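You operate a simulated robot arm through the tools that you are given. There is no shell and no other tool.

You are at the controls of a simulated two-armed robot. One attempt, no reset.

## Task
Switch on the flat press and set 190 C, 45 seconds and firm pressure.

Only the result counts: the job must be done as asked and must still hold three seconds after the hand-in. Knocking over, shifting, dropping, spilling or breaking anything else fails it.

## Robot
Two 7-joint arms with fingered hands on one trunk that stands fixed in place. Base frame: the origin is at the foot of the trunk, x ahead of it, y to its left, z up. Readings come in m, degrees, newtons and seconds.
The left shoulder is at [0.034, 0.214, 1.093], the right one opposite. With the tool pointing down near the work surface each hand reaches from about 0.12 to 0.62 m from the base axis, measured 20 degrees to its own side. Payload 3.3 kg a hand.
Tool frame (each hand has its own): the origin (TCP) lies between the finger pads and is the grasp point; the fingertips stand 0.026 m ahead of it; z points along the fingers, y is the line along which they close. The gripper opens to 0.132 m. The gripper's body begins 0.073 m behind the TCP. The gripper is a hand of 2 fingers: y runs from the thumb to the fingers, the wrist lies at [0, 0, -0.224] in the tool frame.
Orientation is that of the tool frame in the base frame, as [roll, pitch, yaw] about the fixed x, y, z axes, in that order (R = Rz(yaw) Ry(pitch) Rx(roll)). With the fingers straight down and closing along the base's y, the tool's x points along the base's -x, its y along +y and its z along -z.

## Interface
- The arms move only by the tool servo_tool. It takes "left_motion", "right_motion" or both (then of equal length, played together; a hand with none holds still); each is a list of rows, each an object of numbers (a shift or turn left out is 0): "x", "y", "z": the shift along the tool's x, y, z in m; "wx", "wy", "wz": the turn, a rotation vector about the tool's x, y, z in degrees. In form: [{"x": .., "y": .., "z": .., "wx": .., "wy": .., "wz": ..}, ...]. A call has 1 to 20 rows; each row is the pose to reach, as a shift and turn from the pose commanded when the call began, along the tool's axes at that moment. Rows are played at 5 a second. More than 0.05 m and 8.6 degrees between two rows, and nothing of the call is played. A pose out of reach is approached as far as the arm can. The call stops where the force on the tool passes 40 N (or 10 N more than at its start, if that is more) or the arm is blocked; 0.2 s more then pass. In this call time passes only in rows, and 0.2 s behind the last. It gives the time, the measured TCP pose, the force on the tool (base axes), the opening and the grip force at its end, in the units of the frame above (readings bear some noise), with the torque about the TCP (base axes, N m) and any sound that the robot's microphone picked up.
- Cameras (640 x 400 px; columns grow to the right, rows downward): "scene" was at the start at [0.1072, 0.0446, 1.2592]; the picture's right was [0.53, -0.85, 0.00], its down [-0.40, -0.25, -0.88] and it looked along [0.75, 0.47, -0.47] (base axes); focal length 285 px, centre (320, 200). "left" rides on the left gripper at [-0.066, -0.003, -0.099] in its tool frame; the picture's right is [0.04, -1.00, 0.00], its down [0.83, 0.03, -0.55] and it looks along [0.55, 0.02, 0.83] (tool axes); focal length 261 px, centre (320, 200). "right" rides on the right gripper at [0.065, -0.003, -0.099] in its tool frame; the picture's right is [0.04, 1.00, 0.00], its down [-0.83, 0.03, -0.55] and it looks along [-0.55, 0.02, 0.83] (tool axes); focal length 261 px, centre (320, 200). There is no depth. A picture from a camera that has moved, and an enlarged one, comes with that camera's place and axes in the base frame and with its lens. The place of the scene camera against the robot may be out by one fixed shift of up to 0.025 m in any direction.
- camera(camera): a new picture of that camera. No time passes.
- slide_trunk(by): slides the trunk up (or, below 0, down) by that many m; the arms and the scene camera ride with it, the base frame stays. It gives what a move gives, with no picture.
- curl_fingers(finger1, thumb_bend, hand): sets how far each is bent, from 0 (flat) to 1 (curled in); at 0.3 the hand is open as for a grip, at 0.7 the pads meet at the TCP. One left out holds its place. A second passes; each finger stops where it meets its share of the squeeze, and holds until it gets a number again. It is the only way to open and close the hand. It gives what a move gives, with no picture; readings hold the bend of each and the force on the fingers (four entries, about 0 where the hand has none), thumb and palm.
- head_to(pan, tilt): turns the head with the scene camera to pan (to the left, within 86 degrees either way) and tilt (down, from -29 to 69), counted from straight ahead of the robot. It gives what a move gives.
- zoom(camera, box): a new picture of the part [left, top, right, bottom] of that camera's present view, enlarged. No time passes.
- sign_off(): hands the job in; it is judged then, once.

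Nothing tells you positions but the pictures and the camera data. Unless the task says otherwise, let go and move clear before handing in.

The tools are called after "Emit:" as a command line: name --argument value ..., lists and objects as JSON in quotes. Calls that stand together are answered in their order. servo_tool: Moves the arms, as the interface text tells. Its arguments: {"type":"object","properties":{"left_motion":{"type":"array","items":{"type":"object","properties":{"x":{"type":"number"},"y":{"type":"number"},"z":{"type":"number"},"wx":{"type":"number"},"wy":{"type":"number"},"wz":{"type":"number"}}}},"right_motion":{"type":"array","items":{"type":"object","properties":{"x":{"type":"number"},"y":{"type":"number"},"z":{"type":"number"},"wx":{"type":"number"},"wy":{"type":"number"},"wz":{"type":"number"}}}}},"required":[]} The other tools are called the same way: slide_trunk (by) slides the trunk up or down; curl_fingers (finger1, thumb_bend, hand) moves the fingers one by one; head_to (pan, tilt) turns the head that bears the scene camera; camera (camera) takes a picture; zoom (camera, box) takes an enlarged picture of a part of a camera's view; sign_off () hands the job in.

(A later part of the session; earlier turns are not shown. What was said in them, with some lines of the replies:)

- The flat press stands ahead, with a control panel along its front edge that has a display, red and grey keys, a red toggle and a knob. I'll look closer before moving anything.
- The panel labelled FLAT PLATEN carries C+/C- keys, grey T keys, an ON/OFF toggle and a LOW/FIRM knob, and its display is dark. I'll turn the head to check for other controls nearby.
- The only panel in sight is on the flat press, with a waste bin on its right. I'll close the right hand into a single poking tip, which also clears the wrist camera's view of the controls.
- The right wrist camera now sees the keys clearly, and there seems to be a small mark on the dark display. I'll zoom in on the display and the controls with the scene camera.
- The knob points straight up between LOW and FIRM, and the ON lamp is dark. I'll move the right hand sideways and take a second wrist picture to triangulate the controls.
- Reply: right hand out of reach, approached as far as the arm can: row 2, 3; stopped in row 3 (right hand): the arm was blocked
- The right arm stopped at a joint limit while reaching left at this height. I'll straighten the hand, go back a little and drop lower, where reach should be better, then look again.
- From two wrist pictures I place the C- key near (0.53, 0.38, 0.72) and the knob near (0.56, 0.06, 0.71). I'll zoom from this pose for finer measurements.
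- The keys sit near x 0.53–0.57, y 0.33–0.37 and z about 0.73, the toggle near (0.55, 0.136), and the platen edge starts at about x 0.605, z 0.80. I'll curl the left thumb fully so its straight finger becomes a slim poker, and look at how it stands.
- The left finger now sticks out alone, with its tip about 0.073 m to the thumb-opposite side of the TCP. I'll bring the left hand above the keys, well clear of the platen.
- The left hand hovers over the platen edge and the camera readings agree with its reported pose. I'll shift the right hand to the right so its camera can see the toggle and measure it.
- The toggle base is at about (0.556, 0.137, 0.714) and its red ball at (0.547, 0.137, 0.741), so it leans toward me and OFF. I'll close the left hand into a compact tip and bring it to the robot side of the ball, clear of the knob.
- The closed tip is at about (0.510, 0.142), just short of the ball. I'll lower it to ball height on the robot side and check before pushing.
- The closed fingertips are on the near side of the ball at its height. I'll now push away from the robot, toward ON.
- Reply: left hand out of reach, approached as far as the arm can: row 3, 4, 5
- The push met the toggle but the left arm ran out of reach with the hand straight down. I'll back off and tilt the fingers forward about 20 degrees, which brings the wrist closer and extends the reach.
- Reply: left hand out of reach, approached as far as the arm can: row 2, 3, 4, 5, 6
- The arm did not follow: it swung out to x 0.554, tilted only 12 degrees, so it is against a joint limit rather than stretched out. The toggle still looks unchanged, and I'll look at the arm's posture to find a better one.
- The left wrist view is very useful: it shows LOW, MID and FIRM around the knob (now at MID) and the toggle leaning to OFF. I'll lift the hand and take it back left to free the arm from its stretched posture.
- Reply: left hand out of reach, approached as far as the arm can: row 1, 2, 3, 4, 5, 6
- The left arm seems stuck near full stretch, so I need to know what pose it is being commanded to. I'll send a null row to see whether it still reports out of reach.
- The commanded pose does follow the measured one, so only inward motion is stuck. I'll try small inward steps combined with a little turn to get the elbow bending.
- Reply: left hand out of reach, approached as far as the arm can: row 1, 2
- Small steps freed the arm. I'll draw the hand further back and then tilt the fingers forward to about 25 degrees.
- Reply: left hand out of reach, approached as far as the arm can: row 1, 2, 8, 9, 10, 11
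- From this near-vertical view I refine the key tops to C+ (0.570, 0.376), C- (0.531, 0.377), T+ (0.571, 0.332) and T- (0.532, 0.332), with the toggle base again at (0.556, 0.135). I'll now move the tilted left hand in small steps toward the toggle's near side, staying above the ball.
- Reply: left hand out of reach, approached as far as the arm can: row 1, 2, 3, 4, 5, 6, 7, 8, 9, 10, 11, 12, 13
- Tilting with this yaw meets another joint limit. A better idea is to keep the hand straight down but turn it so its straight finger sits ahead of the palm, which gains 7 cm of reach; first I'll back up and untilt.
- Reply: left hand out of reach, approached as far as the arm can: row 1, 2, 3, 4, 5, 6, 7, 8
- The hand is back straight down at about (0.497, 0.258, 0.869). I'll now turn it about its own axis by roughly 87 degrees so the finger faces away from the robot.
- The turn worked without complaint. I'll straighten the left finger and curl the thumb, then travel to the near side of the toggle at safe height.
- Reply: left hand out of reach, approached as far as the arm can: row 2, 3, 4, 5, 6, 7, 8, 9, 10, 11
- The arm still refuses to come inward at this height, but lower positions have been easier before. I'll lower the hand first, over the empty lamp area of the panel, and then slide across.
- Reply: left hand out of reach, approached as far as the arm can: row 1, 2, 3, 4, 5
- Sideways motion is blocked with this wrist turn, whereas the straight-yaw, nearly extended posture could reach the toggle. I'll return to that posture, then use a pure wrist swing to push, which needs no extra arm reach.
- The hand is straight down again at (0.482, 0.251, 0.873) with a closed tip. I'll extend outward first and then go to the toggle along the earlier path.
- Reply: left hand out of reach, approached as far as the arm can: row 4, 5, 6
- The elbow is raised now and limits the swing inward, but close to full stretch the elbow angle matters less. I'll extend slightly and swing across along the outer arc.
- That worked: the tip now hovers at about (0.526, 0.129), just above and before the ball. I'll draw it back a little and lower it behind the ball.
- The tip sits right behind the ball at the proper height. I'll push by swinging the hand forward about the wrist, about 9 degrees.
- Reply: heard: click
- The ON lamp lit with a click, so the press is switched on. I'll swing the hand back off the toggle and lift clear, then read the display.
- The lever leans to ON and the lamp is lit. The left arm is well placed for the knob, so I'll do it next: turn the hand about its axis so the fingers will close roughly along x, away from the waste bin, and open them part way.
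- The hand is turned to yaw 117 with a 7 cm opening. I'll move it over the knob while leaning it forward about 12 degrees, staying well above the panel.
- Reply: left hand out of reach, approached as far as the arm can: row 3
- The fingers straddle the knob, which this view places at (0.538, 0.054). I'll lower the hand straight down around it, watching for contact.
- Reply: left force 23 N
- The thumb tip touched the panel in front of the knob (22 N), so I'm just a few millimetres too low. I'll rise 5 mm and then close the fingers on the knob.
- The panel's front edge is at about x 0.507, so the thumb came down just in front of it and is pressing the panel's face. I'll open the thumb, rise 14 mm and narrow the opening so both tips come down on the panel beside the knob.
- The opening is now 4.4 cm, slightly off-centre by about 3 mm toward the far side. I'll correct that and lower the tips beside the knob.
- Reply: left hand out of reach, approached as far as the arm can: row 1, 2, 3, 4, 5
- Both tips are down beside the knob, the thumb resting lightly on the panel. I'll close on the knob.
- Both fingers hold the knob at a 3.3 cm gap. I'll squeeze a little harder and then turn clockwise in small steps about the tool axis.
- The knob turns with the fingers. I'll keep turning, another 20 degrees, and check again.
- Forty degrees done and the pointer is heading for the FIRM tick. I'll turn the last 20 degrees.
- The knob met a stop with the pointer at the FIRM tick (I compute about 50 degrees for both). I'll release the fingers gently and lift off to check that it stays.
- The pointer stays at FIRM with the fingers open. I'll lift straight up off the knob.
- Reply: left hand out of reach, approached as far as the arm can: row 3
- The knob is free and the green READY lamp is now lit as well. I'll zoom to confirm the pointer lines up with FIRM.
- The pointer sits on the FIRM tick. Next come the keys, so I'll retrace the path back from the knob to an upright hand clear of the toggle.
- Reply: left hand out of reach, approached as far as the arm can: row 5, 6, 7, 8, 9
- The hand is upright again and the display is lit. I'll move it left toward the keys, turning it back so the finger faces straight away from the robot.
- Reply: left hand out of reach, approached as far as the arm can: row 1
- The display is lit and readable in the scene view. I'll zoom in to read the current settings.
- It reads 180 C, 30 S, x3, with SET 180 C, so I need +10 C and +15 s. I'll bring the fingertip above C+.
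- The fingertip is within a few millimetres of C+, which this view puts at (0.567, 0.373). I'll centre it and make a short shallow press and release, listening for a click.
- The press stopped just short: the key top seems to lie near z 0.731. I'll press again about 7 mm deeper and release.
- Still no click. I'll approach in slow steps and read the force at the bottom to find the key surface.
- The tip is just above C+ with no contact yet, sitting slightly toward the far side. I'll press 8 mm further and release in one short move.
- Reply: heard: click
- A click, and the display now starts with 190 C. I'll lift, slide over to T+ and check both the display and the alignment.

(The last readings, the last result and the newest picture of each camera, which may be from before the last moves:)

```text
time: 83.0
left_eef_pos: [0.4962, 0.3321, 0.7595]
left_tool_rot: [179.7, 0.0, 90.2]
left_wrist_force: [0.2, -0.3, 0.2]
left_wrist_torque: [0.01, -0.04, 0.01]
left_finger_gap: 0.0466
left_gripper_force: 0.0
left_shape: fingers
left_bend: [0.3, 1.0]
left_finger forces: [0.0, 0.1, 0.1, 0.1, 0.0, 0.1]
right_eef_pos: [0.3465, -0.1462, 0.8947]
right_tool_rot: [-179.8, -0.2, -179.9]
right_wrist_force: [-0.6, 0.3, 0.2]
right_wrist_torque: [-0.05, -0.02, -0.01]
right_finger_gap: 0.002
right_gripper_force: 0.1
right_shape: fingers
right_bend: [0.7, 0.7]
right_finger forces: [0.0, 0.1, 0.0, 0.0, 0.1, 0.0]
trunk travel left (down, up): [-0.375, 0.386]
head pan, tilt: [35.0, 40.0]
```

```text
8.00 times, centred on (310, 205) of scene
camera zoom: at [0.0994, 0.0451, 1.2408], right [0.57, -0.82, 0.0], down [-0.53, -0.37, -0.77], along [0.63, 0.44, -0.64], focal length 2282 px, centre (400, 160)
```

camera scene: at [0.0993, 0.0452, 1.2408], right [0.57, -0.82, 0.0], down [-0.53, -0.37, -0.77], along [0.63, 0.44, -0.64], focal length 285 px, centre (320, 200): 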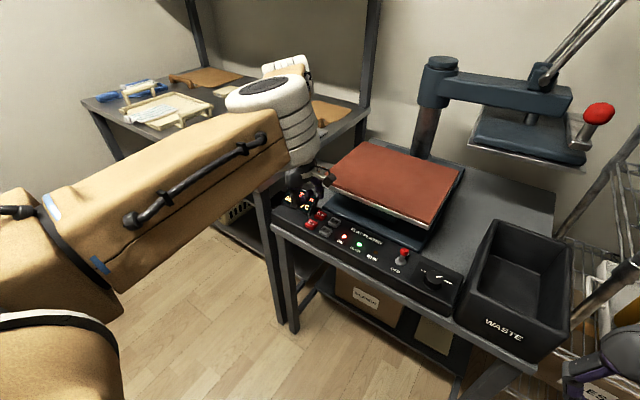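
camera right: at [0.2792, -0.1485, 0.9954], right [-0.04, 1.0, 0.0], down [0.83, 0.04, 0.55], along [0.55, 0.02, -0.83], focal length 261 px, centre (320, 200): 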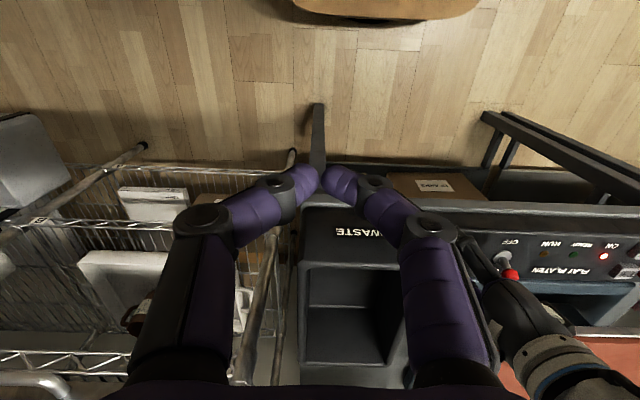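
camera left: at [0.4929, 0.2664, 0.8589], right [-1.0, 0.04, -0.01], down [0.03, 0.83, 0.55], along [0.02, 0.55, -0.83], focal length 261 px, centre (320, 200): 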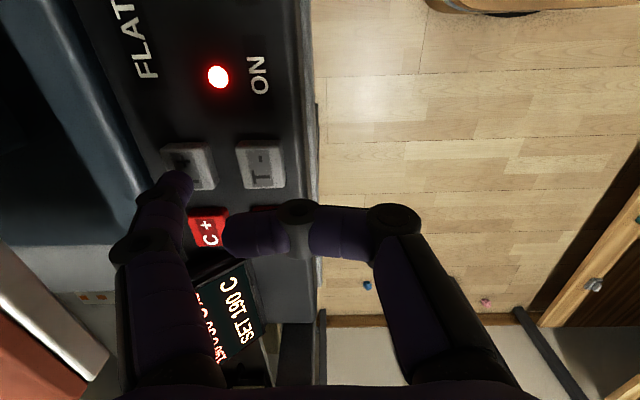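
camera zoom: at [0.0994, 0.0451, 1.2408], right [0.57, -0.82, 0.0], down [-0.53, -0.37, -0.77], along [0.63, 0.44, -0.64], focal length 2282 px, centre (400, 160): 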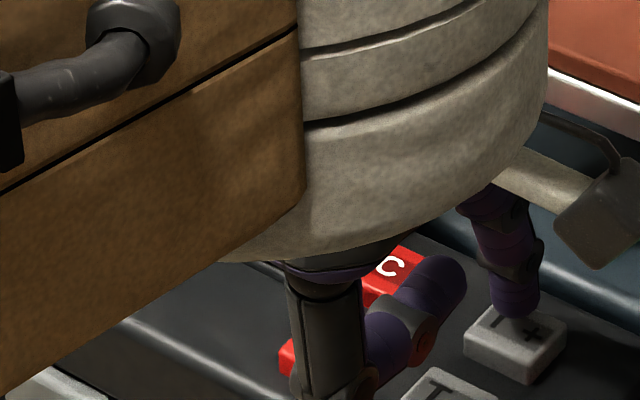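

SET 190 C is confirmed on the display, and the fingertip is over T+. I'll press it with the same depth that worked on C+.

Emit:
servo_tool --left_motion '[{"y": -0.002, "z": 0.005}, {"y": -0.003, "z": 0.009}, {"y": -0.003, "z": 0.012}, {"y": -0.003, "z": 0.0145}, {"y": -0.003, "z": 0.006}, {"y": -0.003, "z": -0.01}]'

Emit:
zoom --camera "left" --box '[140, 200, 300, 400]'

```text
time: 84.4
left_eef_pos: [0.4928, 0.3309, 0.7696]
left_tool_rot: [179.7, 0.0, 90.3]
left_wrist_force: [-0.8, 0.0, 1.1]
left_wrist_torque: [0.02, -0.01, 0.01]
left_finger_gap: 0.0464
left_gripper_force: 0.0
left_shape: fingers
left_bend: [0.3, 1.0]
left_finger forces: [0.0, 0.0, 0.0, 0.1, 0.0, 0.0]
right_eef_pos: [0.3472, -0.1456, 0.8941]
right_tool_rot: [-179.8, -0.2, -179.9]
right_wrist_force: [0.3, 0.5, 0.1]
right_wrist_torque: [-0.01, 0.02, -0.02]
right_finger_gap: 0.0016
right_gripper_force: 0.0
right_shape: fingers
right_bend: [0.7, 0.7]
right_finger forces: [0.0, 0.1, 0.0, 0.0, 0.1, 0.1]
trunk travel left (down, up): [-0.375, 0.386]
head pan, tilt: [35.0, 40.0]
heard: click
```

```text
2.00 times, centred on (220, 300) of left
camera zoom: at [0.4897, 0.2665, 0.8694], right [-1.0, 0.03, -0.01], down [0.03, 0.83, 0.55], along [0.02, 0.55, -0.83], focal length 521 px, centre (520, 0)
```

zoom: 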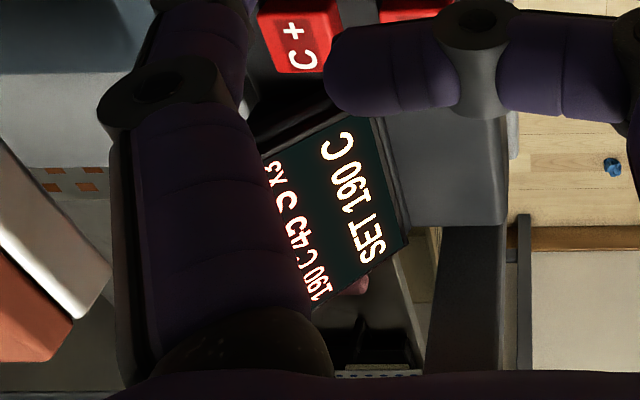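

Another click, and the time now reads forty-something. I'll lift away to read the display clearly.

Emit:
servo_tool --left_motion '[{"z": -0.02}, {"z": -0.045}, {"x": -0.01, "y": 0.005, "z": -0.07}, {"x": -0.03, "y": 0.01, "z": -0.08}, {"x": -0.05, "y": 0.015, "z": -0.085}, {"x": -0.07, "y": 0.02, "z": -0.085}, {"x": -0.07, "y": 0.02, "z": -0.085}]'

Emit:
zoom --camera "scene" --box '[270, 180, 350, 230]'

Emit:
camera --camera "left"

```text
time: 86.0
left_eef_pos: [0.5123, 0.2609, 0.854]
left_tool_rot: [179.6, 0.1, 90.3]
left_wrist_force: [0.4, -0.2, 0.0]
left_wrist_torque: [-0.02, -0.03, 0.01]
left_finger_gap: 0.0464
left_gripper_force: 0.1
left_shape: fingers
left_bend: [0.3, 1.0]
left_finger forces: [0.0, 0.1, 0.1, 0.1, 0.0, 0.1]
right_eef_pos: [0.3473, -0.1448, 0.8952]
right_tool_rot: [-179.8, -0.1, -179.9]
right_wrist_force: [0.6, 0.5, 0.3]
right_wrist_torque: [0.02, -0.01, 0.01]
right_finger_gap: 0.0018
right_gripper_force: 0.1
right_shape: fingers
right_bend: [0.7, 0.7]
right_finger forces: [0.0, 0.0, 0.1, 0.0, 0.0, 0.1]
trunk travel left (down, up): [-0.375, 0.386]
head pan, tilt: [35.0, 40.0]
```

```text
8.00 times, centred on (310, 205) of scene
camera zoom: at [0.0994, 0.0452, 1.2407], right [0.57, -0.82, 0.0], down [-0.53, -0.37, -0.77], along [0.63, 0.44, -0.64], focal length 2282 px, centre (400, 160)
```

zoom: 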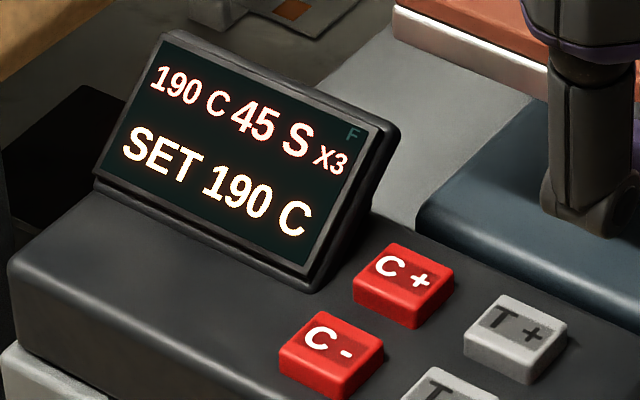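

```text
taken
camera left: at [0.5094, 0.1958, 0.9542], right [-1.0, 0.04, -0.01], down [0.03, 0.83, 0.55], along [0.02, 0.55, -0.83], focal length 261 px, centre (320, 200)
```

left: 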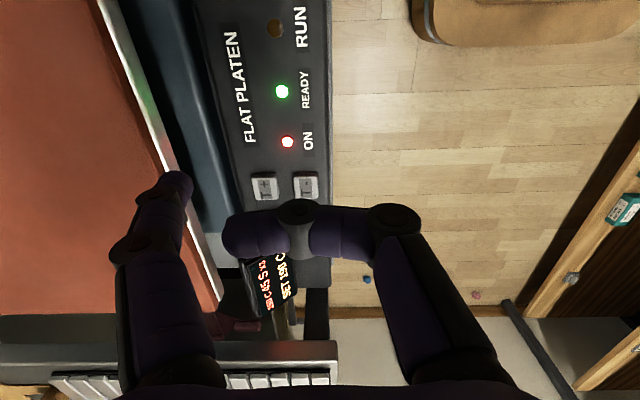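

The display reads 190 C, 45 S, x3, SET 190 C. I'll check the toggle and knob once more and raise the left hand clear in small steps.

Emit:
servo_tool --left_motion '[{"z": -0.015}, {"x": 0.01, "y": -0.005, "z": -0.03}, {"x": 0.02, "y": -0.01, "z": -0.045}, {"x": 0.03, "y": -0.015, "z": -0.06}, {"x": 0.04, "y": -0.02, "z": -0.075}, {"x": 0.05, "y": -0.025, "z": -0.09}, {"x": 0.05, "y": -0.025, "z": -0.1}]'

Emit:
camera --camera "scene"

Emit:
zoom --camera "scene" --box '[300, 200, 480, 312]'

```text
time: 87.6
left_eef_pos: [0.4879, 0.3113, 0.9543]
left_tool_rot: [179.8, 0.0, 90.3]
left_wrist_force: [0.4, -0.2, -0.1]
left_wrist_torque: [0.01, 0.0, -0.05]
left_finger_gap: 0.0465
left_gripper_force: 0.0
left_shape: fingers
left_bend: [0.3, 1.0]
left_finger forces: [0.0, 0.1, 0.0, 0.0, 0.1, 0.0]
right_eef_pos: [0.347, -0.1445, 0.8928]
right_tool_rot: [-179.8, -0.2, -179.9]
right_wrist_force: [0.2, -0.6, -0.8]
right_wrist_torque: [0.0, 0.0, -0.03]
right_finger_gap: 0.0017
right_gripper_force: 0.0
right_shape: fingers
right_bend: [0.7, 0.7]
right_finger forces: [0.1, 0.0, 0.1, 0.0, 0.0, 0.1]
trunk travel left (down, up): [-0.375, 0.386]
head pan, tilt: [35.0, 40.0]
```

```text
taken
camera scene: at [0.0993, 0.0451, 1.2407], right [0.57, -0.82, 0.0], down [-0.53, -0.37, -0.77], along [0.63, 0.44, -0.64], focal length 285 px, centre (320, 200)
```

scene: 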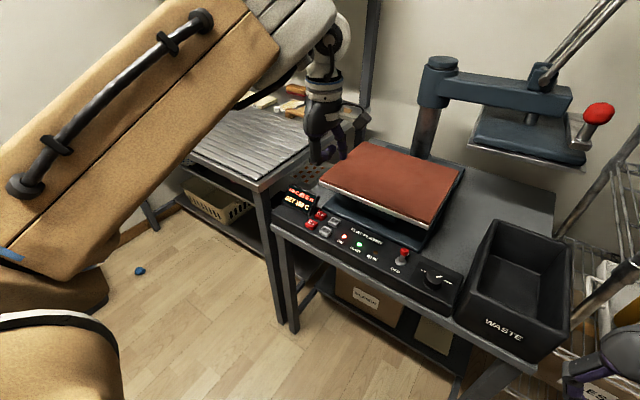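

```text
3.56 times, centred on (390, 256) of scene
camera zoom: at [0.0993, 0.0451, 1.2407], right [0.57, -0.82, 0.0], down [-0.53, -0.37, -0.77], along [0.63, 0.44, -0.64], focal length 1014 px, centre (71, 1)
```

zoom: 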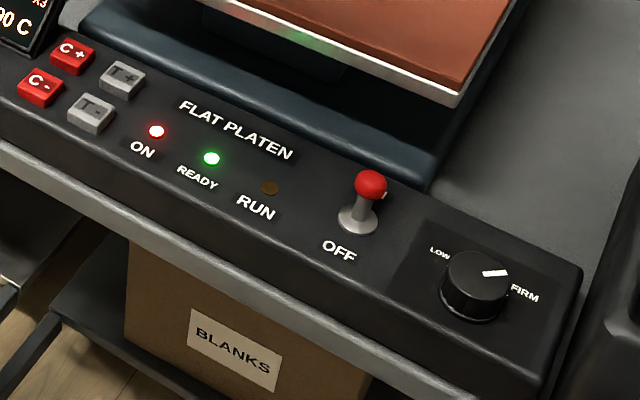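

The lever is on, the ON and READY lamps are lit, and the display shows 190 C and 45 S. The knob pointer is on FIRM, both hands are clear and nothing else has moved, so I'm handing in.

Emit:
sign_off

```text
The job is handed in.
```

The flat press is switched on and set to 190 C, 45 seconds and firm pressure. I've handed the job in but don't have the judging result.

- **Power:** the toggle clicked over to ON, and the ON and READY lamps are both lit.
- **Temperature and time:** the display reads 190 C and 45 S. I pressed C+ and T+ once each, from the starting values of 180 C and 30 s.
- **Pressure:** I turned the knob from MID to its end stop at the FIRM tick. The display also shows "X3", which I take to be the pressure level, though I couldn't confirm that.

While I was lining up on the knob, the left thumb pressed on the panel a few times, about 22 N at most. I saw no damage and nothing out of place afterwards. Both hands are clear of the press.
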